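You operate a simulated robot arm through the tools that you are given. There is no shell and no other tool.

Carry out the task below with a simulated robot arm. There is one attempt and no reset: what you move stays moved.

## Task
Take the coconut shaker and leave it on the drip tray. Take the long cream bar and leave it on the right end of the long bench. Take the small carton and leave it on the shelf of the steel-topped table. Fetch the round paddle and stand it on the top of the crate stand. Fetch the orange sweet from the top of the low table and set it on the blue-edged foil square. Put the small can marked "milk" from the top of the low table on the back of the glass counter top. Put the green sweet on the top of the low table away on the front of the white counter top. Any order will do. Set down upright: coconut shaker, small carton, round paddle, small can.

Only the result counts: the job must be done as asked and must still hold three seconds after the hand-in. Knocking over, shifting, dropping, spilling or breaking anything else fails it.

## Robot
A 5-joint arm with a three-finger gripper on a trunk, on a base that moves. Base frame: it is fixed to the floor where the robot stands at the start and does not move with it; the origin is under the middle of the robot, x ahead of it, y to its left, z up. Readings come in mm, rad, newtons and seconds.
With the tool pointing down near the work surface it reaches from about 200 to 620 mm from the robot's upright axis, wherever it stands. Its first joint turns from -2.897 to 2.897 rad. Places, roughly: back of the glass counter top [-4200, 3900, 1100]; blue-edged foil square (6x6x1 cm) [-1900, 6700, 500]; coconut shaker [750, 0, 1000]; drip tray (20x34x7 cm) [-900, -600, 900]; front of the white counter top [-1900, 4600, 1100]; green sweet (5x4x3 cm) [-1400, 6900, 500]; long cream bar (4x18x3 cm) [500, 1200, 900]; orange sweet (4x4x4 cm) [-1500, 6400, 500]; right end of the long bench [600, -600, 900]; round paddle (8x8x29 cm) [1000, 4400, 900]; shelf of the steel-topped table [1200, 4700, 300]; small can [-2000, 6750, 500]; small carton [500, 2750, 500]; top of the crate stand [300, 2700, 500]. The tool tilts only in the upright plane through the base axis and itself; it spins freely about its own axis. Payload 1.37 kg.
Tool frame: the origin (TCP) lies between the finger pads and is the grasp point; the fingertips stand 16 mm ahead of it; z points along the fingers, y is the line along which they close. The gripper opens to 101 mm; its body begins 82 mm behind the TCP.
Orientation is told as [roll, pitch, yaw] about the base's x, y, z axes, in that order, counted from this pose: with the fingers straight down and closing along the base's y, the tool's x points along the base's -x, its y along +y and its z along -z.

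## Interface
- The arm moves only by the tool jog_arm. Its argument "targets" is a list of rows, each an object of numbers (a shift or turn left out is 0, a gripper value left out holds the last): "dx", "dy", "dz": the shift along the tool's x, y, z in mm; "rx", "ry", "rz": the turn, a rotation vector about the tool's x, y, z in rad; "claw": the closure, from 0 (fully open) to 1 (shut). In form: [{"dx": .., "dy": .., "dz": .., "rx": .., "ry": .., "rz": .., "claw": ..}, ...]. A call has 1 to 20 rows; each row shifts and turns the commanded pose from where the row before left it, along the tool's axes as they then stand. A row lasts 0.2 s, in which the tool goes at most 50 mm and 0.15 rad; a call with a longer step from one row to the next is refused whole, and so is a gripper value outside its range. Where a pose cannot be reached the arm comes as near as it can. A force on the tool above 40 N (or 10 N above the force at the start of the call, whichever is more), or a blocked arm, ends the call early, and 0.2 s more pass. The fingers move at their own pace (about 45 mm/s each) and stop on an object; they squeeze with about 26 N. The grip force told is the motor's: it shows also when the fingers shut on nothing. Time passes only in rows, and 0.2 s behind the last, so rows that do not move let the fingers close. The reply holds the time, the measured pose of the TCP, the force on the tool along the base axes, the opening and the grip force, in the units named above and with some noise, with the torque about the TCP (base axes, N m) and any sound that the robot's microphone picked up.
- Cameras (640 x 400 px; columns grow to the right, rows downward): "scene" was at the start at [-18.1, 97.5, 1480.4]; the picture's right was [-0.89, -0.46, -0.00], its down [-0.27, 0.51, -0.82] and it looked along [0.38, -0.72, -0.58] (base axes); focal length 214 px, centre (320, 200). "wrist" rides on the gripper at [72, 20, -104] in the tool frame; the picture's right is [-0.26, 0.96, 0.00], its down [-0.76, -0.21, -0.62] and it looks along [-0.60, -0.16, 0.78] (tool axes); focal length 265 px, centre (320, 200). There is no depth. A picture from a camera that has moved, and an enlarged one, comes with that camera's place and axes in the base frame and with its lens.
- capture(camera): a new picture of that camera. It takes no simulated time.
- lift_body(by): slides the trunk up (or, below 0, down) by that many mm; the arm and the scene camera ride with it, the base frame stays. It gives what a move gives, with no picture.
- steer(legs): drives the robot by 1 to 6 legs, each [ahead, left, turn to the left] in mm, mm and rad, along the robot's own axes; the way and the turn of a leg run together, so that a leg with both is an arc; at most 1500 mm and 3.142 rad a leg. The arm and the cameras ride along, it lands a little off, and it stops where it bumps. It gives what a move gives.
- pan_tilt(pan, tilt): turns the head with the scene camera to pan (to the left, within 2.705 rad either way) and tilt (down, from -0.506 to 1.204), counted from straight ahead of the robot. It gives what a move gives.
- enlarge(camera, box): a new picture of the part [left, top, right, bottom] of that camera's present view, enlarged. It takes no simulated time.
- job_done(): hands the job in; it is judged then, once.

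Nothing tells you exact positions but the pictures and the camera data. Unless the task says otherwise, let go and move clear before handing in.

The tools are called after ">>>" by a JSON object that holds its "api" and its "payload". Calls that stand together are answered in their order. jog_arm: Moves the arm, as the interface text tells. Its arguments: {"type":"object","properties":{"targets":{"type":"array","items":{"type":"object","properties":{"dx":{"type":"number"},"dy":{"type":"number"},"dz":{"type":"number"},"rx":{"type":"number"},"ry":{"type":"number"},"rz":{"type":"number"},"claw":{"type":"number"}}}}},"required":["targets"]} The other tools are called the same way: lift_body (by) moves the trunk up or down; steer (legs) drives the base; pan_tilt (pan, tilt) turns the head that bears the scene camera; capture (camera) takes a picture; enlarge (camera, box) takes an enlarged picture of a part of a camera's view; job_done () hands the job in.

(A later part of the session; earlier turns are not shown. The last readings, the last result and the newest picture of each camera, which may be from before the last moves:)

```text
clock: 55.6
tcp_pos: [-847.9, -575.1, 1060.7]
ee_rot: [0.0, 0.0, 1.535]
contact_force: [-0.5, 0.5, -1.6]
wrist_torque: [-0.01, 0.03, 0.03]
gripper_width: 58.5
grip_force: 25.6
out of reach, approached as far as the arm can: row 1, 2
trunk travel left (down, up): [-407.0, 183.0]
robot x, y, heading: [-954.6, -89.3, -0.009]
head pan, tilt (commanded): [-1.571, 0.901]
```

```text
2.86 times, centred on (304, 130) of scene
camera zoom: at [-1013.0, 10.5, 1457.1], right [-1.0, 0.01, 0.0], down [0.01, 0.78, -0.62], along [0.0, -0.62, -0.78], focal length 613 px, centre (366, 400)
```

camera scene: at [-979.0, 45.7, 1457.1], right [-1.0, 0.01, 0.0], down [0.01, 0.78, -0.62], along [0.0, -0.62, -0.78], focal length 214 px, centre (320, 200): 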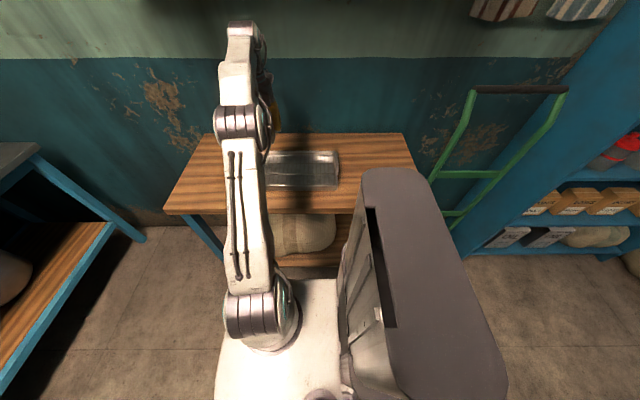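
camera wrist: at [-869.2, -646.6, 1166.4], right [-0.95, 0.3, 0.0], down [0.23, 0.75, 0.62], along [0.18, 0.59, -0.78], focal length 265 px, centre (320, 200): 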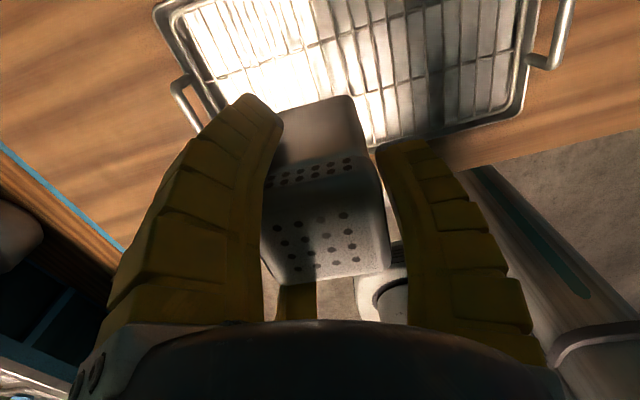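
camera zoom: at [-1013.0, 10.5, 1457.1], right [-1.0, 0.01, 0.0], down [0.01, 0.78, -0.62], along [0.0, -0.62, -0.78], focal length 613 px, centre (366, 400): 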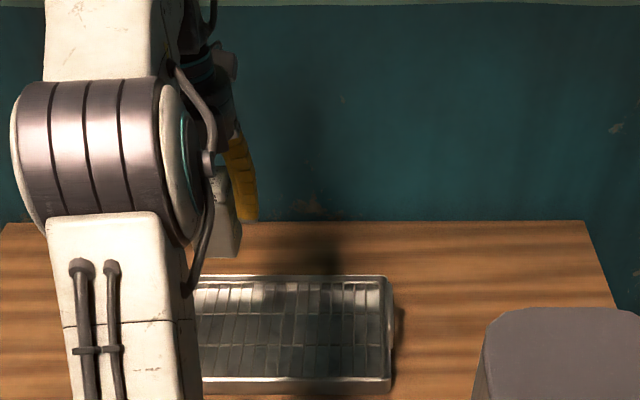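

The arm's first joint has its dead zone toward the robot's right, which is what stopped it. I'll swing the arm forward, then turn the base to the right so the tray lies in the arm's free range.

>>> {"api": "jog_arm", "payload": {"targets": [{"dx": -28, "dy": -38}, {"dx": -28, "dy": -38}, {"dx": -28, "dy": -38}, {"dx": -28, "dy": -38}, {"dx": -28, "dy": -38}, {"dx": -20, "dy": -38}, {}]}}

>>> {"api": "steer", "payload": {"legs": [[84, 90, 0], [0, 0, -0.8]]}}

>>> {"api": "pan_tilt", "payload": {"pan": -0.77, "tilt": 0.9}}

>>> {"api": "capture", "payload": {"camera": "scene"}}

```text
clock: 57.2
tcp_pos: [-617.1, -420.8, 1063.4]
ee_rot: [-0.001, -0.001, 1.545]
contact_force: [-0.5, 0.2, -2.0]
wrist_torque: [-0.04, 0.03, -0.05]
gripper_width: 58.5
grip_force: 25.9
trunk travel left (down, up): [-407.0, 183.0]
robot x, y, heading: [-953.4, -89.2, -0.003]
head pan, tilt (commanded): [-1.571, 0.901]
```

```text
clock: 60.6
tcp_pos: [-884.5, -477.1, 1062.0]
ee_rot: [-0.001, 0.0, 0.721]
contact_force: [1.0, 0.4, -1.2]
wrist_torque: [-0.01, 0.03, -0.01]
gripper_width: 58.5
grip_force: 26.9
trunk travel left (down, up): [-407.0, 183.0]
robot x, y, heading: [-868.7, 1.6, -0.827]
head pan, tilt (commanded): [-1.571, 0.901]
```

```text
clock: 61.7
tcp_pos: [-883.7, -475.5, 1062.6]
ee_rot: [0.0, -0.001, 0.722]
contact_force: [-0.5, -0.4, -2.2]
wrist_torque: [-0.03, -0.02, 0.06]
gripper_width: 58.6
grip_force: 25.2
trunk travel left (down, up): [-407.0, 183.0]
robot x, y, heading: [-872.6, -0.6, -0.826]
head pan, tilt (commanded): [-0.77, 0.901]
```

```text
taken
camera scene: at [-782.0, 84.7, 1457.1], right [-1.0, 0.03, 0.0], down [0.02, 0.78, -0.62], along [-0.02, -0.62, -0.78], focal length 214 px, centre (320, 200)
```

scene: 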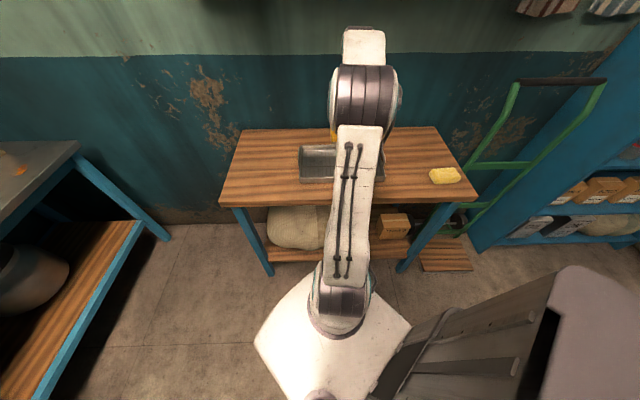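

The arm now points straight at the tray. I move the base 60 mm closer to the table and then place the tool above the tray's centre.

>>> {"api": "steer", "payload": {"legs": [[44, -41, 0]]}}

>>> {"api": "capture", "payload": {"camera": "wrist"}}

```text
clock: 62.7
tcp_pos: [-885.0, -538.9, 1062.8]
ee_rot: [0.002, -0.001, 0.721]
contact_force: [-0.5, 0.1, -2.1]
wrist_torque: [0.05, 0.0, 0.0]
gripper_width: 58.7
grip_force: 25.8
trunk travel left (down, up): [-407.0, 183.0]
robot x, y, heading: [-869.9, -61.9, -0.829]
head pan, tilt (commanded): [-0.77, 0.901]
```

```text
taken
camera wrist: at [-951.9, -571.9, 1167.9], right [-0.44, 0.9, 0.0], down [0.7, 0.34, 0.62], along [0.56, 0.27, -0.78], focal length 265 px, centre (320, 200)
```

wrist: 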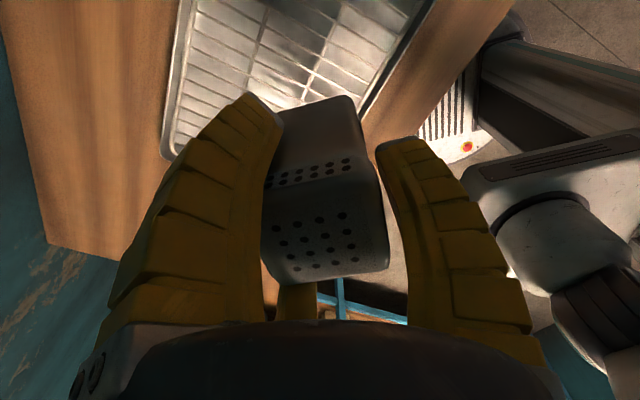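

Tray visible beneath. I move to above the tray's centre and look again.

>>> {"api": "jog_arm", "payload": {"targets": [{"dx": 23.3, "dy": -33.5}, {"dz": 30}, {"dz": 30}, {}]}}

>>> {"api": "capture", "payload": {"camera": "wrist"}}

>>> {"api": "enlarge", "payload": {"camera": "scene", "box": [200, 110, 440, 260]}}

```text
clock: 63.7
tcp_pos: [-881.8, -577.5, 1001.9]
ee_rot: [0.0, -0.001, 0.722]
contact_force: [-0.1, 0.0, -1.4]
wrist_torque: [-0.01, -0.01, 0.0]
gripper_width: 58.6
grip_force: 25.9
trunk travel left (down, up): [-407.0, 183.0]
robot x, y, heading: [-869.4, -64.2, -0.827]
head pan, tilt (commanded): [-0.77, 0.901]
```

```text
taken
camera wrist: at [-949.1, -610.8, 1107.8], right [-0.44, 0.9, 0.0], down [0.7, 0.34, 0.62], along [0.56, 0.27, -0.78], focal length 265 px, centre (320, 200)
```

wrist: 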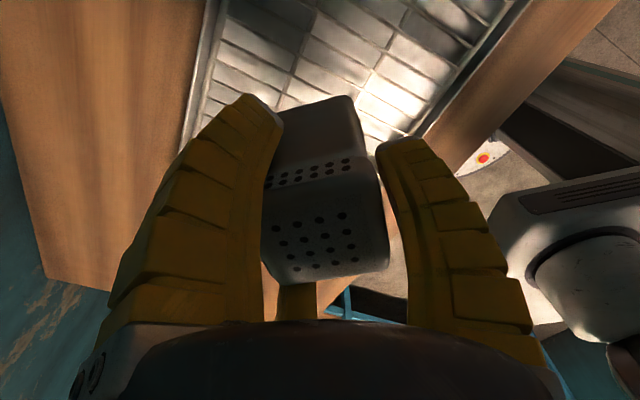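

```text
2.67 times, centred on (320, 185) of scene
camera zoom: at [-783.7, 23.3, 1457.1], right [-1.0, 0.03, 0.0], down [0.02, 0.78, -0.62], along [-0.02, -0.62, -0.78], focal length 572 px, centre (320, 240)
```

zoom: 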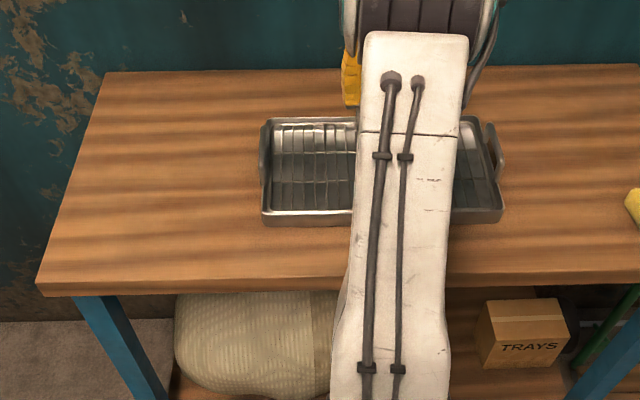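

The tool hangs over the tray's centre. I lower the shaker in stages, watching the force for contact with the rack.

>>> {"api": "jog_arm", "payload": {"targets": [{"dz": 25}, {"dz": 25}, {"dz": 20}, {"dz": 8}, {}]}}

>>> {"api": "jog_arm", "payload": {"targets": [{"dz": 2}, {"dz": 2}, {"dz": 2}, {}]}}

>>> {"api": "capture", "payload": {"camera": "wrist"}}

```text
clock: 64.9
tcp_pos: [-881.7, -579.3, 926.6]
ee_rot: [-0.003, 0.003, 0.725]
contact_force: [3.9, -1.4, 21.0]
wrist_torque: [-0.31, -0.38, 0.04]
gripper_width: 59.0
grip_force: 25.2
trunk travel left (down, up): [-407.0, 183.0]
robot x, y, heading: [-871.2, -62.4, -0.829]
head pan, tilt (commanded): [-0.77, 0.901]
```

```text
clock: 65.9
tcp_pos: [-881.9, -578.0, 919.6]
ee_rot: [-0.005, 0.003, 0.722]
contact_force: [-2.5, -3.2, 24.4]
wrist_torque: [-0.46, -0.29, -0.04]
gripper_width: 58.5
grip_force: 26.0
trunk travel left (down, up): [-407.0, 183.0]
robot x, y, heading: [-870.2, -60.3, -0.833]
head pan, tilt (commanded): [-0.77, 0.901]
```

```text
taken
camera wrist: at [-948.5, -610.9, 1025.7], right [-0.44, 0.9, 0.0], down [0.7, 0.35, 0.62], along [0.56, 0.27, -0.79], focal length 265 px, centre (320, 200)
```

wrist: 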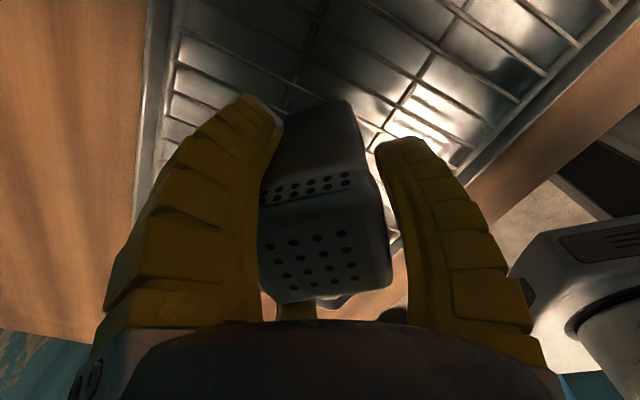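

The shaker has touched the rack. I open the fingers gradually to release it.

>>> {"api": "jog_arm", "payload": {"targets": [{"claw": 0.4}, {"claw": 0.33}, {"claw": 0.25}, {"claw": 0.18}, {"claw": 0.1}, {"claw": 0.05}, {}]}}

>>> {"api": "capture", "payload": {"camera": "wrist"}}

```text
clock: 67.5
tcp_pos: [-882.2, -577.9, 918.6]
ee_rot: [-0.002, 0.0, 0.722]
contact_force: [-0.8, -0.2, -0.2]
wrist_torque: [-0.01, 0.0, -0.01]
gripper_width: 96.3
grip_force: 0.3
trunk travel left (down, up): [-407.0, 183.0]
robot x, y, heading: [-869.0, -64.1, -0.827]
head pan, tilt (commanded): [-0.77, 0.901]
```

```text
taken
camera wrist: at [-947.7, -611.7, 1023.8], right [-0.44, 0.9, 0.0], down [0.7, 0.34, 0.62], along [0.56, 0.27, -0.78], focal length 265 px, centre (320, 200)
```

wrist: 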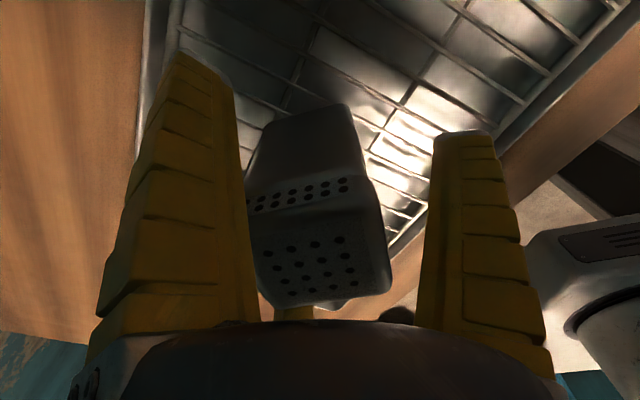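

The shaker stands free on the rack. I raise the hand straight up and check.

>>> {"api": "jog_arm", "payload": {"targets": [{"dz": -15, "claw": 0}, {"dz": -25}, {"dz": -30}, {"dz": -35}, {"dz": -40}, {}]}}

>>> {"api": "capture", "payload": {"camera": "wrist"}}

```text
clock: 68.9
tcp_pos: [-881.2, -580.3, 1061.4]
ee_rot: [0.0, -0.001, 0.719]
contact_force: [0.3, -0.6, 0.1]
wrist_torque: [0.0, -0.01, -0.03]
gripper_width: 100.7
grip_force: 0.0
trunk travel left (down, up): [-407.0, 183.0]
robot x, y, heading: [-871.3, -61.3, -0.828]
head pan, tilt (commanded): [-0.77, 0.901]
```

```text
taken
camera wrist: at [-947.3, -612.5, 1167.3], right [-0.44, 0.9, 0.0], down [0.7, 0.34, 0.62], along [0.56, 0.27, -0.78], focal length 265 px, centre (320, 200)
```

wrist: 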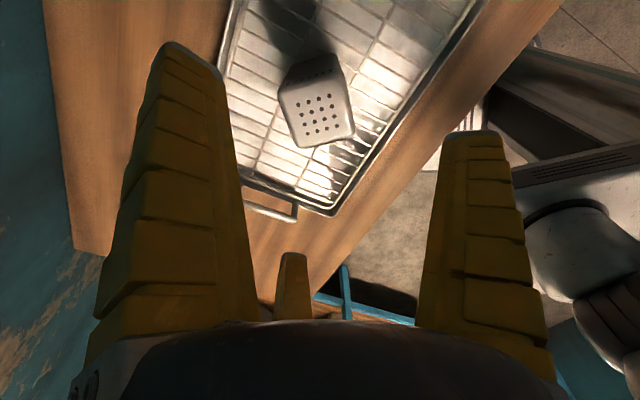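

The coconut shaker stands upright on the drip tray. Next is the long cream bar: I retract the arm, back off, turn to face the bench again and drive to its left part.

>>> {"api": "jog_arm", "payload": {"targets": [{"dx": -24.2, "dy": 27.6, "dz": -18}, {"dx": -24.2, "dy": 27.6, "dz": -18}, {"dx": -24.2, "dy": 27.6, "dz": -18}, {"dx": -24.2, "dy": 27.6, "dz": -18}, {"dx": -24.2, "dy": 27.6, "dz": -18}, {"dx": -24.2, "dy": 27.6, "dz": -18}, {}]}}

>>> {"api": "enlarge", "payload": {"camera": "scene", "box": [200, 110, 440, 260]}}

>>> {"api": "steer", "payload": {"legs": [[-110, 102, 0], [0, 0, 0.828], [450, 500, 0], [400, 500, 0]]}}

>>> {"api": "pan_tilt", "payload": {"pan": 0.2, "tilt": 0.7}}

>>> {"api": "capture", "payload": {"camera": "scene"}}

```text
clock: 70.5
tcp_pos: [-882.2, -358.8, 1167.1]
ee_rot: [0.0, 0.0, 0.723]
contact_force: [-0.5, -0.3, 0.5]
wrist_torque: [0.01, -0.01, 0.0]
gripper_width: 100.7
grip_force: 0.0
trunk travel left (down, up): [-407.0, 183.0]
robot x, y, heading: [-872.9, -67.3, -0.828]
head pan, tilt (commanded): [-0.77, 0.901]
```

```text
2.67 times, centred on (320, 185) of scene
camera zoom: at [-783.7, 23.8, 1457.1], right [-1.0, 0.03, 0.0], down [0.02, 0.78, -0.62], along [-0.02, -0.62, -0.78], focal length 572 px, centre (320, 240)
```

zoom: 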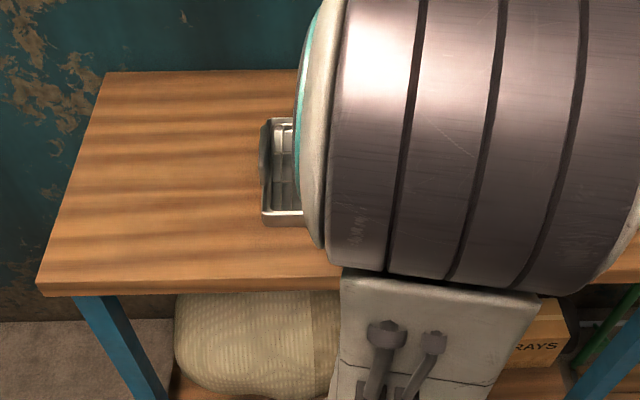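

```text
clock: 80.6
tcp_pos: [167.5, 905.3, 1167.3]
ee_rot: [-0.001, 0.0, 1.562]
contact_force: [-1.2, 0.8, -0.5]
wrist_torque: [0.0, -0.03, 0.0]
gripper_width: 100.3
grip_force: 0.0
trunk travel left (down, up): [-407.0, 183.0]
robot x, y, heading: [-44.9, 1109.8, 0.012]
head pan, tilt (commanded): [-0.77, 0.901]
```

```text
clock: 81.8
tcp_pos: [165.8, 904.5, 1167.2]
ee_rot: [0.0, 0.0, 1.563]
contact_force: [-0.1, -0.2, 0.4]
wrist_torque: [-0.01, -0.01, 0.03]
gripper_width: 100.7
grip_force: 0.0
trunk travel left (down, up): [-407.0, 183.0]
robot x, y, heading: [-44.3, 1109.8, 0.014]
head pan, tilt (commanded): [0.201, 0.7]
```

```text
taken
camera scene: at [-24.9, 1302.3, 1473.2], right [0.21, -0.98, 0.0], down [-0.63, -0.13, -0.76], along [0.75, 0.16, -0.64], focal length 214 px, centre (320, 200)
```

scene: 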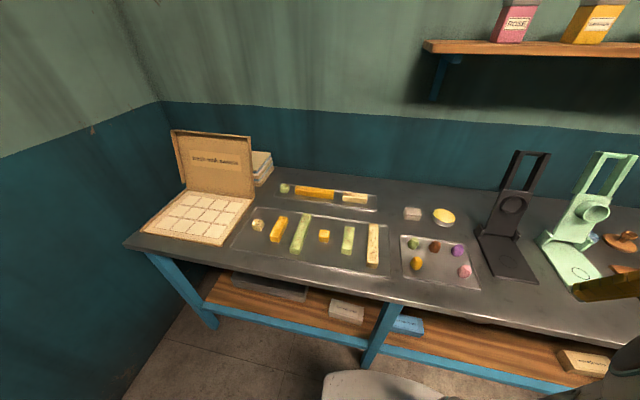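

>>> {"api": "enlarge", "payload": {"camera": "scene", "box": [224, 170, 416, 290]}}

>>> {"api": "enlarge", "payload": {"camera": "scene", "box": [328, 205, 408, 255]}}

```text
3.33 times, centred on (320, 230) of scene
camera zoom: at [-24.9, 1302.3, 1473.2], right [0.21, -0.98, 0.0], down [-0.63, -0.13, -0.76], along [0.75, 0.16, -0.64], focal length 715 px, centre (320, 100)
```

zoom: 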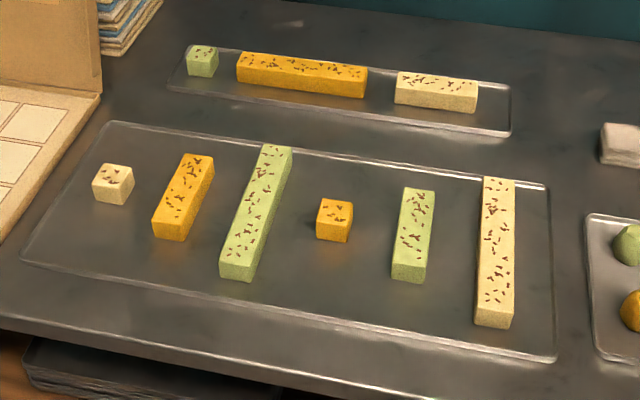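

```text
8.00 times, centred on (368, 230) of scene
camera zoom: at [-24.9, 1302.3, 1473.2], right [0.21, -0.98, 0.0], down [-0.63, -0.13, -0.76], along [0.75, 0.16, -0.64], focal length 1716 px, centre (-64, -40)
```

zoom: 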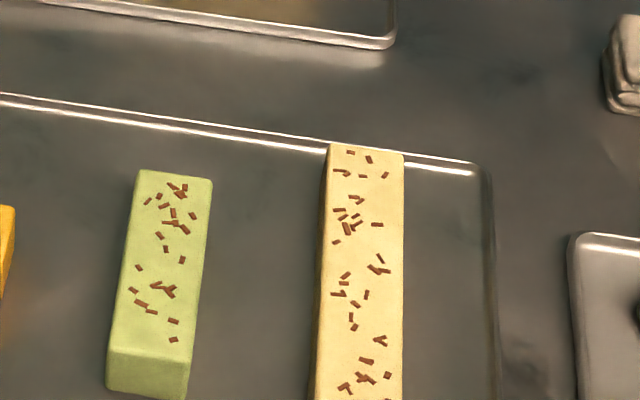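

The long cream bar is the rightmost one on the front tray, lying along x with its middle near [461, 1226]. I turn the tool back and move above it.

>>> {"api": "jog_arm", "payload": {"targets": [{"rz": 0.142}, {"rz": 0.142}, {"rz": 0.142}, {"rz": 0.142}, {"rz": 0.142}, {"rz": 0.142}, {"rz": 0.142}, {"rz": 0.142}, {"rz": 0.142}, {"rz": 0.142}, {"rz": 0.142}, {}]}}

>>> {"api": "jog_arm", "payload": {"targets": [{"dx": -29.5, "dy": 31, "dz": 12}, {"dx": -29.5, "dy": 31, "dz": 12}, {"dx": -29.5, "dy": 31, "dz": 12}, {"dx": -29.5, "dy": 31, "dz": 12}, {"dx": -29.5, "dy": 31, "dz": 12}, {"dx": -29.5, "dy": 31, "dz": 12}, {"dx": -29.5, "dy": 31, "dz": 12}, {"dx": -29.5, "dy": 31, "dz": 12}, {"dx": -29.5, "dy": 31, "dz": 12}, {"dx": -29.5, "dy": 31, "dz": 12}, {}]}}

>>> {"api": "capture", "payload": {"camera": "wrist"}}

```text
clock: 84.4
tcp_pos: [167.9, 904.8, 1169.0]
ee_rot: [0.001, 0.001, -0.004]
contact_force: [0.3, -1.3, -0.6]
wrist_torque: [0.0, -0.02, 0.01]
gripper_width: 100.7
grip_force: 0.0
trunk travel left (down, up): [-407.0, 183.0]
robot x, y, heading: [-46.6, 1109.2, 0.012]
head pan, tilt (commanded): [0.201, 0.7]
```

```text
clock: 86.8
tcp_pos: [460.6, 1216.6, 1048.8]
ee_rot: [0.0, 0.0, 0.0]
contact_force: [0.8, 0.0, 0.1]
wrist_torque: [0.0, 0.02, 0.04]
gripper_width: 100.6
grip_force: 0.1
trunk travel left (down, up): [-407.0, 183.0]
robot x, y, heading: [-46.1, 1111.2, 0.008]
head pan, tilt (commanded): [0.201, 0.7]
```

```text
taken
camera wrist: at [389.4, 1235.8, 1153.1], right [0.26, 0.96, 0.0], down [0.76, -0.21, 0.62], along [0.6, -0.16, -0.78], focal length 265 px, centre (320, 200)
```

wrist: 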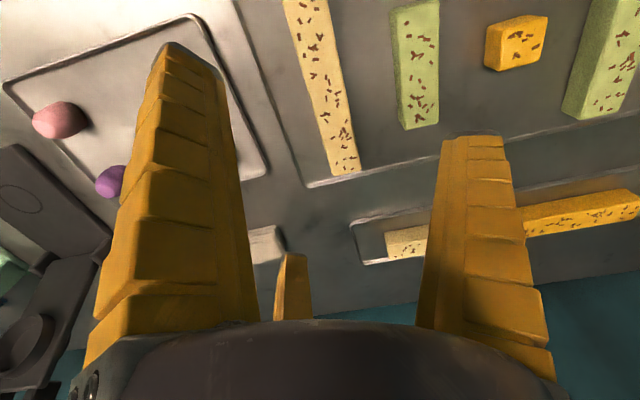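

The bar runs beneath the fingers, about 6 mm left of the tool. I offset the tool 11 mm to the bar's right (the best fit for three fingers), narrow the fingers a bit, and go down to look again.

>>> {"api": "jog_arm", "payload": {"targets": [{"dy": -4.5, "dz": 30, "claw": 0.22}, {"dz": 30}, {"dz": 30}, {}]}}

>>> {"api": "capture", "payload": {"camera": "wrist"}}

>>> {"api": "enlarge", "payload": {"camera": "scene", "box": [272, 150, 432, 250]}}

```text
clock: 87.8
tcp_pos: [460.0, 1211.8, 956.9]
ee_rot: [0.001, -0.001, -0.001]
contact_force: [0.2, -0.1, -0.1]
wrist_torque: [0.01, 0.01, 0.01]
gripper_width: 80.9
grip_force: 1.4
trunk travel left (down, up): [-407.0, 183.0]
robot x, y, heading: [-47.9, 1107.0, 0.011]
head pan, tilt (commanded): [0.201, 0.7]
```

```text
taken
camera wrist: at [389.3, 1230.7, 1062.5], right [0.26, 0.96, 0.0], down [0.76, -0.21, 0.62], along [0.6, -0.16, -0.78], focal length 265 px, centre (320, 200)
```

wrist: 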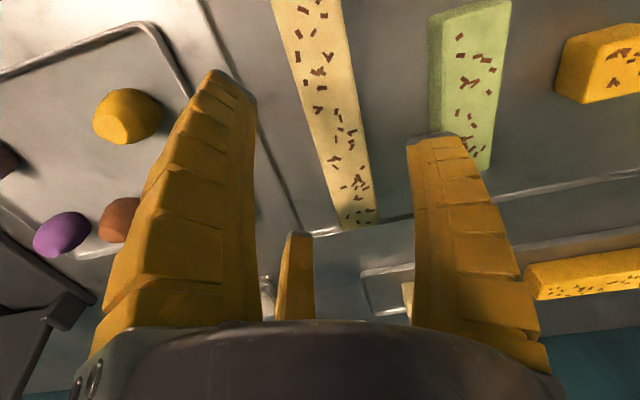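

```text
4.00 times, centred on (352, 200) of scene
camera zoom: at [-24.8, 1302.4, 1473.2], right [0.21, -0.98, 0.0], down [-0.63, -0.14, -0.76], along [0.75, 0.16, -0.64], focal length 858 px, centre (192, 200)
```

zoom: 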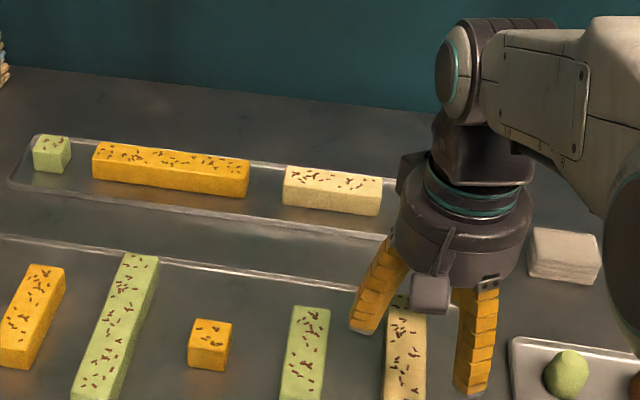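

Nearly right — the bar's middle is 13 mm to the left of the tool, close to the wanted 11. I descend the rest of the way in steps.

>>> {"api": "jog_arm", "payload": {"targets": [{"dy": 1.5, "dz": 18}, {"dz": 18}, {"dz": 15}, {}]}}

>>> {"api": "capture", "payload": {"camera": "wrist"}}

>>> {"api": "enlarge", "payload": {"camera": "scene", "box": [328, 190, 424, 250]}}

```text
clock: 88.8
tcp_pos: [461.7, 1212.7, 906.3]
ee_rot: [0.0, 0.0, 0.001]
contact_force: [-0.3, 1.5, 0.0]
wrist_torque: [0.0, 0.01, -0.03]
gripper_width: 81.2
grip_force: 1.4
trunk travel left (down, up): [-407.0, 183.0]
robot x, y, heading: [-48.4, 1111.9, 0.011]
head pan, tilt (commanded): [0.201, 0.7]
```

```text
taken
camera wrist: at [391.2, 1232.3, 1013.7], right [0.26, 0.96, 0.0], down [0.76, -0.21, 0.62], along [0.6, -0.16, -0.78], focal length 265 px, centre (320, 200)
```

wrist: 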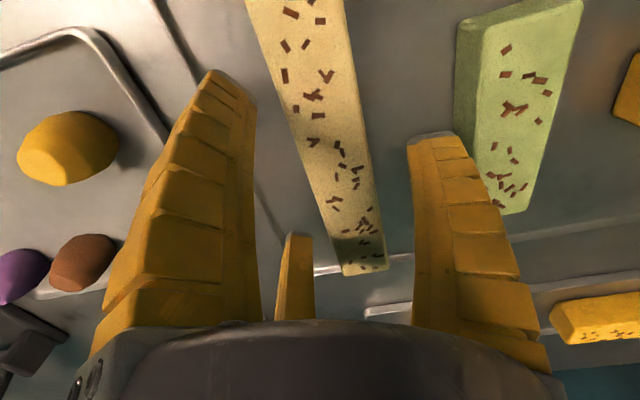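

```text
6.67 times, centred on (376, 220) of scene
camera zoom: at [-24.8, 1302.4, 1473.2], right [0.21, -0.98, 0.0], down [-0.63, -0.14, -0.76], along [0.75, 0.16, -0.64], focal length 1430 px, centre (-53, 67)
```

zoom: 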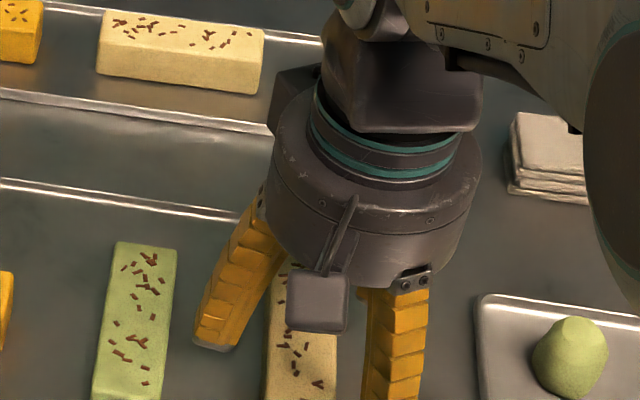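

Alignment is now right (11 mm). I go down 10 mm more and close on the bar.

>>> {"api": "jog_arm", "payload": {"targets": [{"dz": 6}, {"dz": 4}, {}]}}

>>> {"api": "jog_arm", "payload": {"targets": [{"claw": 0.3}, {"claw": 0.38}, {"claw": 0.46}, {"claw": 0.6}, {"claw": 0.8}, {"claw": 1}, {}, {}]}}

>>> {"api": "capture", "payload": {"camera": "wrist"}}

```text
clock: 89.6
tcp_pos: [461.6, 1213.4, 897.2]
ee_rot: [0.0, 0.002, 0.0]
contact_force: [0.9, 0.1, -0.2]
wrist_torque: [0.02, 0.0, -0.03]
gripper_width: 80.8
grip_force: 1.9
trunk travel left (down, up): [-407.0, 183.0]
robot x, y, heading: [-46.4, 1110.1, 0.01]
head pan, tilt (commanded): [0.201, 0.7]
```

```text
clock: 91.4
tcp_pos: [462.0, 1212.6, 898.0]
ee_rot: [-0.001, -0.001, 0.003]
contact_force: [-0.7, 1.7, 5.9]
wrist_torque: [0.24, -0.03, 0.25]
gripper_width: 48.1
grip_force: 25.9
trunk travel left (down, up): [-407.0, 183.0]
robot x, y, heading: [-42.8, 1112.1, 0.011]
head pan, tilt (commanded): [0.201, 0.7]
```

```text
taken
camera wrist: at [390.2, 1232.3, 1003.9], right [0.26, 0.96, 0.0], down [0.76, -0.21, 0.62], along [0.6, -0.16, -0.78], focal length 265 px, centre (320, 200)
```

wrist: 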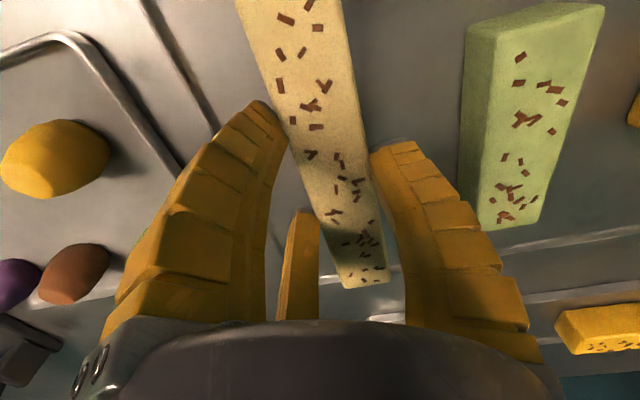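

The bar is gripped. I lift it slowly and check that it stays level and nothing else moves.

>>> {"api": "jog_arm", "payload": {"targets": [{"dz": -8}, {"dz": -15}, {"dz": -25}, {"dz": -35}, {"dz": -40}, {"dz": -40}, {}]}}

>>> {"api": "capture", "payload": {"camera": "wrist"}}

>>> {"api": "capture", "payload": {"camera": "scene"}}

```text
clock: 93.0
tcp_pos: [460.9, 1212.1, 1060.1]
ee_rot: [-0.001, 0.0, 0.001]
contact_force: [-0.1, 0.5, -2.6]
wrist_torque: [0.0, 0.0, 0.0]
gripper_width: 45.9
grip_force: 25.7
trunk travel left (down, up): [-407.0, 183.0]
robot x, y, heading: [-46.8, 1110.5, 0.01]
head pan, tilt (commanded): [0.201, 0.7]
```

```text
taken
camera wrist: at [388.5, 1231.6, 1166.6], right [0.26, 0.96, 0.0], down [0.76, -0.21, 0.62], along [0.6, -0.16, -0.78], focal length 265 px, centre (320, 200)
```

wrist: 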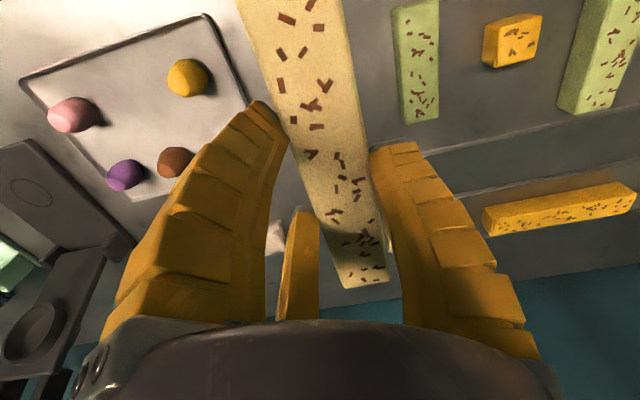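

```text
taken
camera scene: at [-24.7, 1302.4, 1473.2], right [0.21, -0.98, 0.0], down [-0.63, -0.14, -0.76], along [0.75, 0.16, -0.64], focal length 214 px, centre (320, 200)
```

scene: 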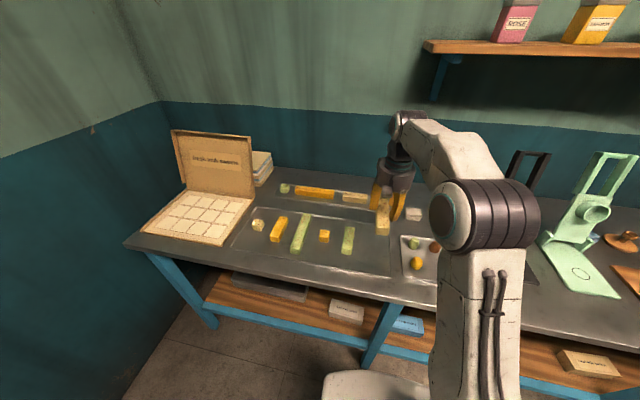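

The cream bar is held. I back off 350 mm from the bench, drive along it to the right, then forward to its right end, where there is free space near [430, -650].

>>> {"api": "steer", "payload": {"legs": [[-350, 0, 0], [0, -730, 0], [0, -730, 0]]}}

>>> {"api": "pan_tilt", "payload": {"pan": -0.4, "tilt": 0.6}}

>>> {"api": "capture", "payload": {"camera": "scene"}}

```text
clock: 101.4
tcp_pos: [123.1, -40.0, 1059.9]
ee_rot: [0.0, 0.002, -0.011]
contact_force: [-0.4, -0.1, -0.6]
wrist_torque: [-0.04, 0.01, -0.03]
gripper_width: 45.9
grip_force: 25.9
trunk travel left (down, up): [-407.0, 183.0]
robot x, y, heading: [-386.6, -138.9, 0.005]
head pan, tilt (commanded): [0.201, 0.7]
stopped in leg 3: the robot was blocked; the commanded pose is now the measured one
```

```text
clock: 102.4
tcp_pos: [124.4, -40.7, 1060.8]
ee_rot: [0.0, 0.001, -0.01]
contact_force: [-0.9, 0.4, -2.8]
wrist_torque: [-0.04, 0.03, 0.01]
gripper_width: 45.4
grip_force: 26.4
trunk travel left (down, up): [-407.0, 183.0]
robot x, y, heading: [-385.4, -141.4, 0.003]
head pan, tilt (commanded): [-0.4, 0.6]
```

```text
taken
camera scene: at [-361.2, 2.7, 1481.8], right [-0.39, -0.92, 0.0], down [-0.52, 0.22, -0.82], along [0.76, -0.32, -0.57], focal length 214 px, centre (320, 200)
```

scene: 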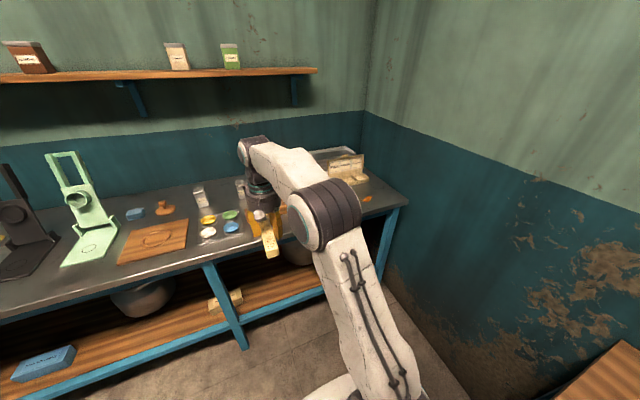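

The base bumped the wooden table's corner, so it must go forward before going right. First I check that the shaker on the drip tray still stands.

>>> {"api": "steer", "payload": {"legs": [[0, 25, 0]]}}

>>> {"api": "pan_tilt", "payload": {"pan": -2.2, "tilt": 0.8}}

>>> {"api": "capture", "payload": {"camera": "scene"}}

>>> {"api": "enlarge", "payload": {"camera": "scene", "box": [180, 60, 420, 210]}}

```text
clock: 103.2
tcp_pos: [123.8, -16.4, 1060.9]
ee_rot: [-0.001, 0.0, -0.012]
contact_force: [0.3, 0.4, -2.6]
wrist_torque: [0.0, 0.03, -0.01]
gripper_width: 45.7
grip_force: 25.9
trunk travel left (down, up): [-407.0, 183.0]
robot x, y, heading: [-387.2, -112.6, 0.003]
head pan, tilt (commanded): [-0.4, 0.6]
```

```text
clock: 105.0
tcp_pos: [122.7, -17.1, 1060.8]
ee_rot: [0.0, 0.0, -0.013]
contact_force: [-0.2, -0.6, -2.3]
wrist_torque: [-0.05, 0.01, -0.04]
gripper_width: 45.4
grip_force: 26.1
trunk travel left (down, up): [-407.0, 183.0]
robot x, y, heading: [-383.5, -108.0, 0.006]
head pan, tilt (commanded): [-2.201, 0.799]
```

```text
taken
camera scene: at [-490.0, -3.7, 1465.0], right [-0.81, 0.59, 0.0], down [0.42, 0.58, -0.7], along [-0.41, -0.56, -0.72], focal length 214 px, centre (320, 200)
```

scene: 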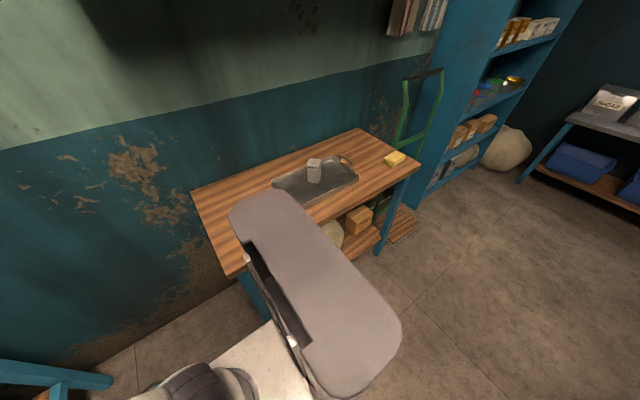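

```text
2.67 times, centred on (300, 135) of scene
camera zoom: at [-490.0, -3.7, 1465.0], right [-0.81, 0.59, 0.0], down [0.42, 0.58, -0.7], along [-0.41, -0.56, -0.72], focal length 572 px, centre (373, 373)
```

zoom: 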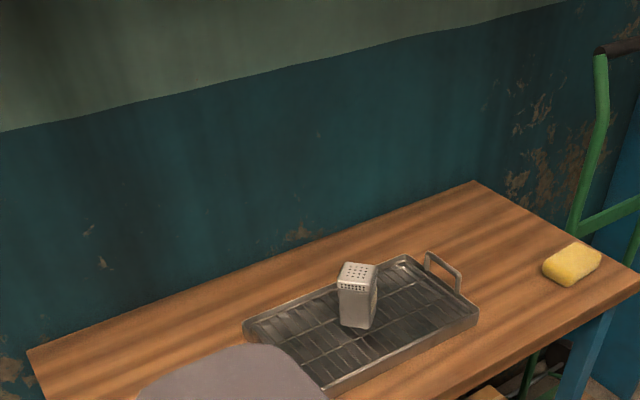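

The coconut shaker still stands well on the tray. I drive forward to x≈0 and then right to the end of the bench.

>>> {"api": "steer", "payload": {"legs": [[385, 0, 0], [0, -235, 0]]}}

>>> {"api": "pan_tilt", "payload": {"pan": -0.8, "tilt": 0.8}}

>>> {"api": "capture", "payload": {"camera": "scene"}}

>>> {"api": "capture", "payload": {"camera": "wrist"}}

```text
clock: 108.8
tcp_pos: [508.9, -250.8, 1060.9]
ee_rot: [0.002, 0.0, -0.003]
contact_force: [1.6, -0.9, -1.5]
wrist_torque: [0.0, -0.01, -0.02]
gripper_width: 45.0
grip_force: 26.1
trunk travel left (down, up): [-407.0, 183.0]
robot x, y, heading: [-0.0, -347.4, 0.01]
head pan, tilt (commanded): [-2.201, 0.799]
```

```text
clock: 110.4
tcp_pos: [509.0, -250.5, 1061.7]
ee_rot: [0.001, -0.001, -0.004]
contact_force: [-0.1, 0.2, -2.4]
wrist_torque: [-0.04, 0.04, 0.0]
gripper_width: 44.6
grip_force: 26.3
trunk travel left (down, up): [-407.0, 183.0]
robot x, y, heading: [-1.7, -349.5, 0.01]
head pan, tilt (commanded): [-0.799, 0.799]
```

```text
taken
camera scene: at [-1.2, -233.3, 1465.0], right [-0.71, -0.7, 0.0], down [-0.5, 0.51, -0.7], along [0.49, -0.5, -0.72], focal length 214 px, centre (320, 200)
```

scene: 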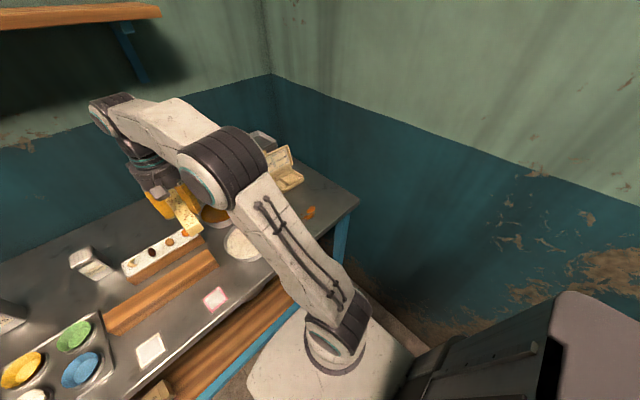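

```text
taken
camera wrist: at [438.3, -230.7, 1166.5], right [0.27, 0.96, 0.0], down [0.76, -0.21, 0.62], along [0.6, -0.17, -0.78], focal length 265 px, centre (320, 200)
```

wrist: 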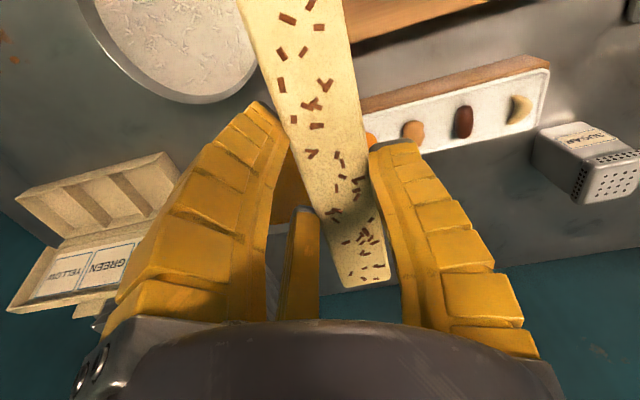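

The free area on the right end lies in front of the labelled box. I carry the bar over to about [412, -660], staying high.

>>> {"api": "jog_arm", "payload": {"targets": [{"dx": 10.8, "dy": -46.8}, {"dx": 10.8, "dy": -46.8}, {"dx": 10.8, "dy": -46.8}, {"dx": 10.8, "dy": -46.8}, {"dx": 10.8, "dy": -46.8}, {"dx": 10.8, "dy": -46.8}, {"dx": 10.8, "dy": -46.8}, {"dx": 10.8, "dy": -46.8}, {"dx": 10.8, "dy": -46.8}, {}]}}

>>> {"api": "capture", "payload": {"camera": "wrist"}}

>>> {"api": "capture", "payload": {"camera": "scene"}}

```text
clock: 112.6
tcp_pos: [409.1, -673.6, 1061.5]
ee_rot: [-0.001, -0.001, -0.002]
contact_force: [-0.2, -0.1, -2.1]
wrist_torque: [-0.02, 0.06, -0.02]
gripper_width: 44.6
grip_force: 25.6
trunk travel left (down, up): [-407.0, 183.0]
robot x, y, heading: [3.1, -348.2, 0.013]
head pan, tilt (commanded): [-0.799, 0.799]
```

```text
taken
camera wrist: at [338.3, -654.4, 1167.8], right [0.27, 0.96, 0.0], down [0.76, -0.21, 0.62], along [0.6, -0.17, -0.78], focal length 265 px, centre (320, 200)
```

wrist: 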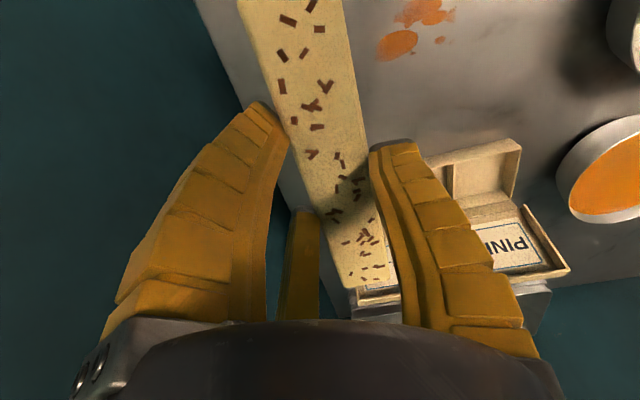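

```text
taken
camera scene: at [-1.3, -233.6, 1465.0], right [-0.71, -0.7, 0.0], down [-0.51, 0.51, -0.7], along [0.49, -0.49, -0.72], focal length 214 px, centre (320, 200)
```

scene: 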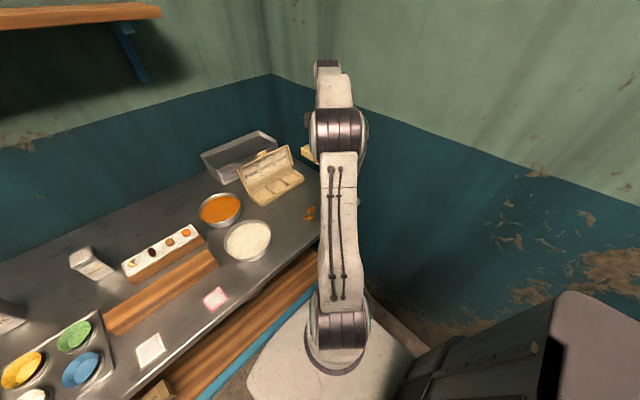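

There is about 100 mm to the bench's right edge and 30 mm to the box ahead. I lower the bar slowly and feel for contact.

>>> {"api": "jog_arm", "payload": {"targets": [{"dz": 35}, {"dz": 35}, {"dz": 35}, {"dz": 25}, {"dz": 15}, {}]}}

>>> {"api": "capture", "payload": {"camera": "wrist"}}

>>> {"api": "jog_arm", "payload": {"targets": [{"dz": 5}, {"dz": 4}, {"dz": 3}, {}]}}

```text
clock: 114.0
tcp_pos: [409.4, -672.8, 916.5]
ee_rot: [0.0, 0.0, -0.002]
contact_force: [0.1, 0.7, -1.6]
wrist_torque: [0.02, 0.0, 0.01]
gripper_width: 44.4
grip_force: 25.8
trunk travel left (down, up): [-407.0, 183.0]
robot x, y, heading: [0.7, -351.9, 0.011]
head pan, tilt (commanded): [-0.799, 0.799]
```

```text
taken
camera wrist: at [339.1, -653.3, 1021.6], right [0.27, 0.96, 0.0], down [0.76, -0.21, 0.62], along [0.6, -0.17, -0.78], focal length 265 px, centre (320, 200)
```

wrist: 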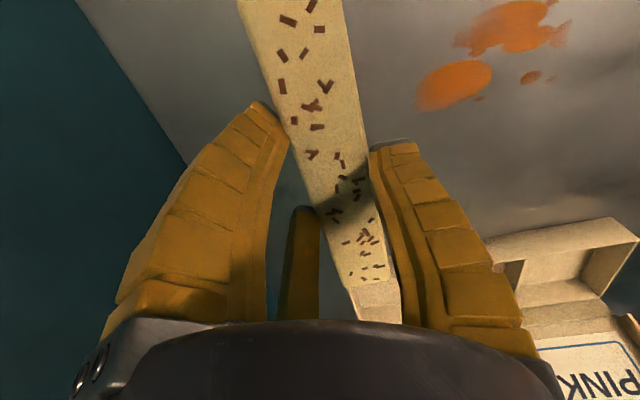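

```text
clock: 115.0
tcp_pos: [409.7, -670.7, 903.4]
ee_rot: [0.001, -0.001, -0.004]
contact_force: [-0.3, -0.5, -2.3]
wrist_torque: [-0.01, -0.01, -0.01]
gripper_width: 44.2
grip_force: 26.3
trunk travel left (down, up): [-407.0, 183.0]
robot x, y, heading: [4.7, -348.8, 0.007]
head pan, tilt (commanded): [-0.799, 0.799]
```

No contact yet at z=903 and the bar's end has clear space before the box. I continue in small steps.

>>> {"api": "jog_arm", "payload": {"targets": [{"dz": 2}, {"dz": 2}, {"dz": 2}, {}]}}

>>> {"api": "jog_arm", "payload": {"targets": [{"dz": 1.5}, {"dz": 1.5}, {}]}}

```text
clock: 116.0
tcp_pos: [411.0, -672.0, 898.5]
ee_rot: [0.002, 0.001, -0.003]
contact_force: [0.8, 0.3, -1.9]
wrist_torque: [-0.01, 0.03, 0.02]
gripper_width: 44.0
grip_force: 25.7
trunk travel left (down, up): [-407.0, 183.0]
robot x, y, heading: [3.6, -348.3, 0.012]
head pan, tilt (commanded): [-0.799, 0.799]
```

```text
clock: 116.8
tcp_pos: [411.1, -672.0, 896.8]
ee_rot: [-0.001, -0.002, -0.005]
contact_force: [2.9, 0.4, 9.9]
wrist_torque: [0.29, -0.02, 0.1]
gripper_width: 45.2
grip_force: 25.9
trunk travel left (down, up): [-407.0, 183.0]
robot x, y, heading: [-0.4, -354.7, 0.016]
head pan, tilt (commanded): [-0.799, 0.799]
```

The bar touches the bench now. I open the fingers and rise straight up.

>>> {"api": "jog_arm", "payload": {"targets": [{"claw": 0.5}, {"claw": 0.42}, {"claw": 0.35}, {"claw": 0.28}, {"claw": 0.2}, {}]}}

>>> {"api": "capture", "payload": {"camera": "wrist"}}

>>> {"api": "jog_arm", "payload": {"targets": [{"dz": -10}, {"dz": -20}, {"dz": -30}, {"dz": -40}, {"dz": -40}, {"dz": -40}, {}]}}

>>> {"api": "capture", "payload": {"camera": "wrist"}}

```text
clock: 118.2
tcp_pos: [411.0, -671.9, 894.0]
ee_rot: [0.001, 0.0, -0.004]
contact_force: [-0.5, -0.1, 0.5]
wrist_torque: [0.03, 0.03, -0.02]
gripper_width: 82.9
grip_force: 1.7
trunk travel left (down, up): [-407.0, 183.0]
robot x, y, heading: [2.0, -351.9, 0.009]
head pan, tilt (commanded): [-0.799, 0.799]
```

```text
taken
camera wrist: at [339.3, -652.0, 1000.5], right [0.27, 0.96, 0.0], down [0.76, -0.21, 0.62], along [0.6, -0.17, -0.78], focal length 265 px, centre (320, 200)
```

wrist: 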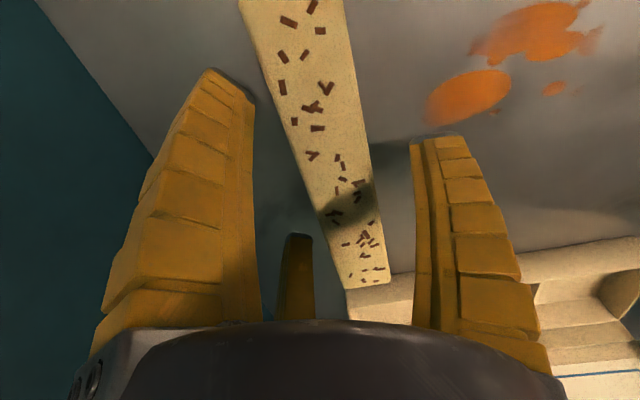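

```text
clock: 119.8
tcp_pos: [412.0, -671.4, 1076.0]
ee_rot: [0.0, -0.001, -0.004]
contact_force: [-0.5, -0.9, -1.0]
wrist_torque: [0.01, 0.01, 0.0]
gripper_width: 82.9
grip_force: 1.9
trunk travel left (down, up): [-407.0, 183.0]
robot x, y, heading: [-0.9, -350.9, 0.014]
head pan, tilt (commanded): [-0.799, 0.799]
```

```text
taken
camera wrist: at [340.8, -651.7, 1180.6], right [0.27, 0.96, 0.0], down [0.76, -0.21, 0.62], along [0.6, -0.17, -0.78], focal length 265 px, centre (320, 200)
```

wrist: 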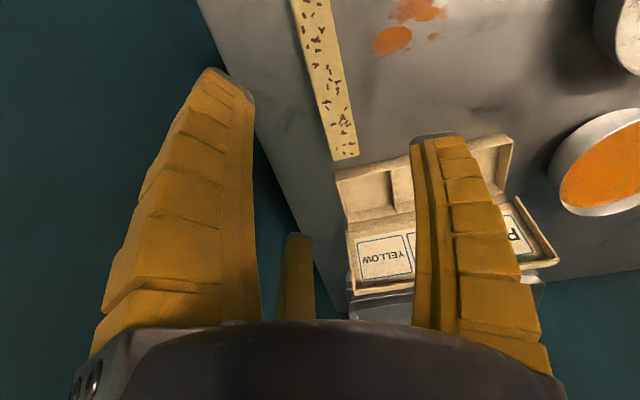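

The cream bar lies flat on the right end of the bench. Next come the items outside; I retract the arm and drive toward the doorway, looking as I go.

>>> {"api": "jog_arm", "payload": {"targets": [{"dx": 14, "dy": 40.1, "dz": -10}, {"dx": 14, "dy": 40.1, "dz": -10}, {"dx": 14, "dy": 40.1, "dz": -10}, {"dx": 14, "dy": 40.1, "dz": -10}, {"dx": 14, "dy": 40.1, "dz": -10}, {"dx": 14, "dy": 40.1, "dz": -10}, {"dx": 14, "dy": 40.1, "dz": -10}, {"dx": 14, "dy": 40.1, "dz": -10}, {"claw": 0}, {}]}}

>>> {"api": "enlarge", "payload": {"camera": "scene", "box": [180, 100, 420, 250]}}

>>> {"api": "steer", "payload": {"legs": [[0, 400, 0], [-700, 250, 0], [-700, 300, 0]]}}

>>> {"api": "pan_tilt", "payload": {"pan": 2.2, "tilt": 0.3}}

>>> {"api": "capture", "payload": {"camera": "scene"}}

```text
clock: 122.0
tcp_pos: [298.8, -347.4, 1152.9]
ee_rot: [0.001, 0.001, -0.005]
contact_force: [-0.3, 0.4, -0.7]
wrist_torque: [0.03, 0.0, 0.02]
gripper_width: 100.3
grip_force: 0.0
trunk travel left (down, up): [-407.0, 183.0]
robot x, y, heading: [3.7, -352.8, 0.008]
head pan, tilt (commanded): [-0.799, 0.799]
```

```text
2.67 times, centred on (300, 175) of scene
camera zoom: at [-1.4, -233.5, 1465.0], right [-0.71, -0.7, 0.0], down [-0.51, 0.51, -0.7], along [0.49, -0.49, -0.72], focal length 572 px, centre (373, 267)
```

zoom: 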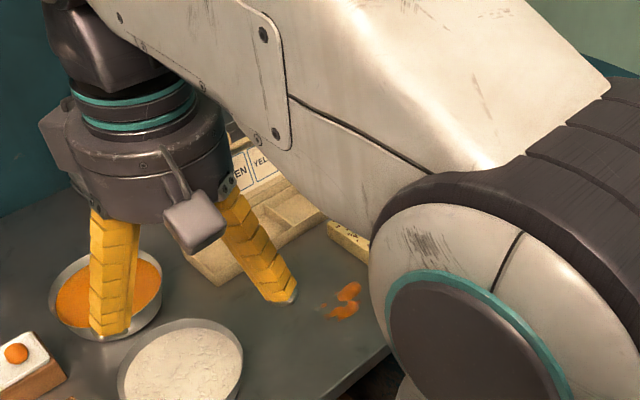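

```text
clock: 131.8
tcp_pos: [-1117.0, 588.0, 1154.0]
ee_rot: [-0.002, 0.0, 0.009]
contact_force: [0.5, 0.5, 1.0]
wrist_torque: [-0.03, -0.04, 0.04]
gripper_width: 100.7
grip_force: 0.0
trunk travel left (down, up): [-407.0, 183.0]
robot x, y, heading: [-1412.5, 583.7, 0.025]
head pan, tilt (commanded): [-0.799, 0.799]
```

```text
clock: 134.4
tcp_pos: [-1115.9, 587.7, 1153.8]
ee_rot: [0.001, 0.0, 0.01]
contact_force: [-0.3, 1.3, -0.4]
wrist_torque: [0.0, -0.01, 0.01]
gripper_width: 100.6
grip_force: 0.1
trunk travel left (down, up): [-407.0, 183.0]
robot x, y, heading: [-1416.3, 582.6, 0.021]
head pan, tilt (commanded): [2.201, 0.3]
```

```text
taken
camera scene: at [-1533.3, 830.5, 1509.3], right [0.79, 0.61, 0.0], down [0.18, -0.23, -0.96], along [-0.58, 0.76, -0.3], focal length 214 px, centre (320, 200)
```

scene: 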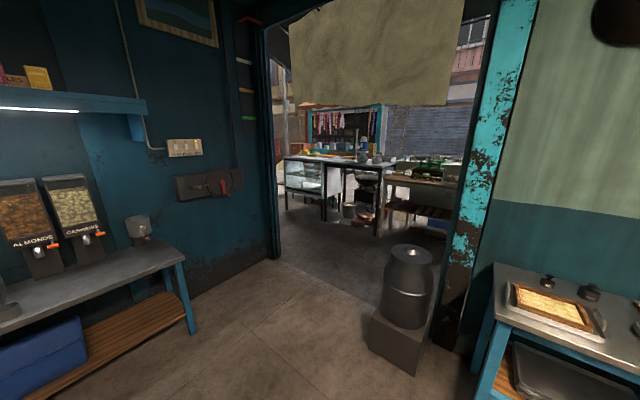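

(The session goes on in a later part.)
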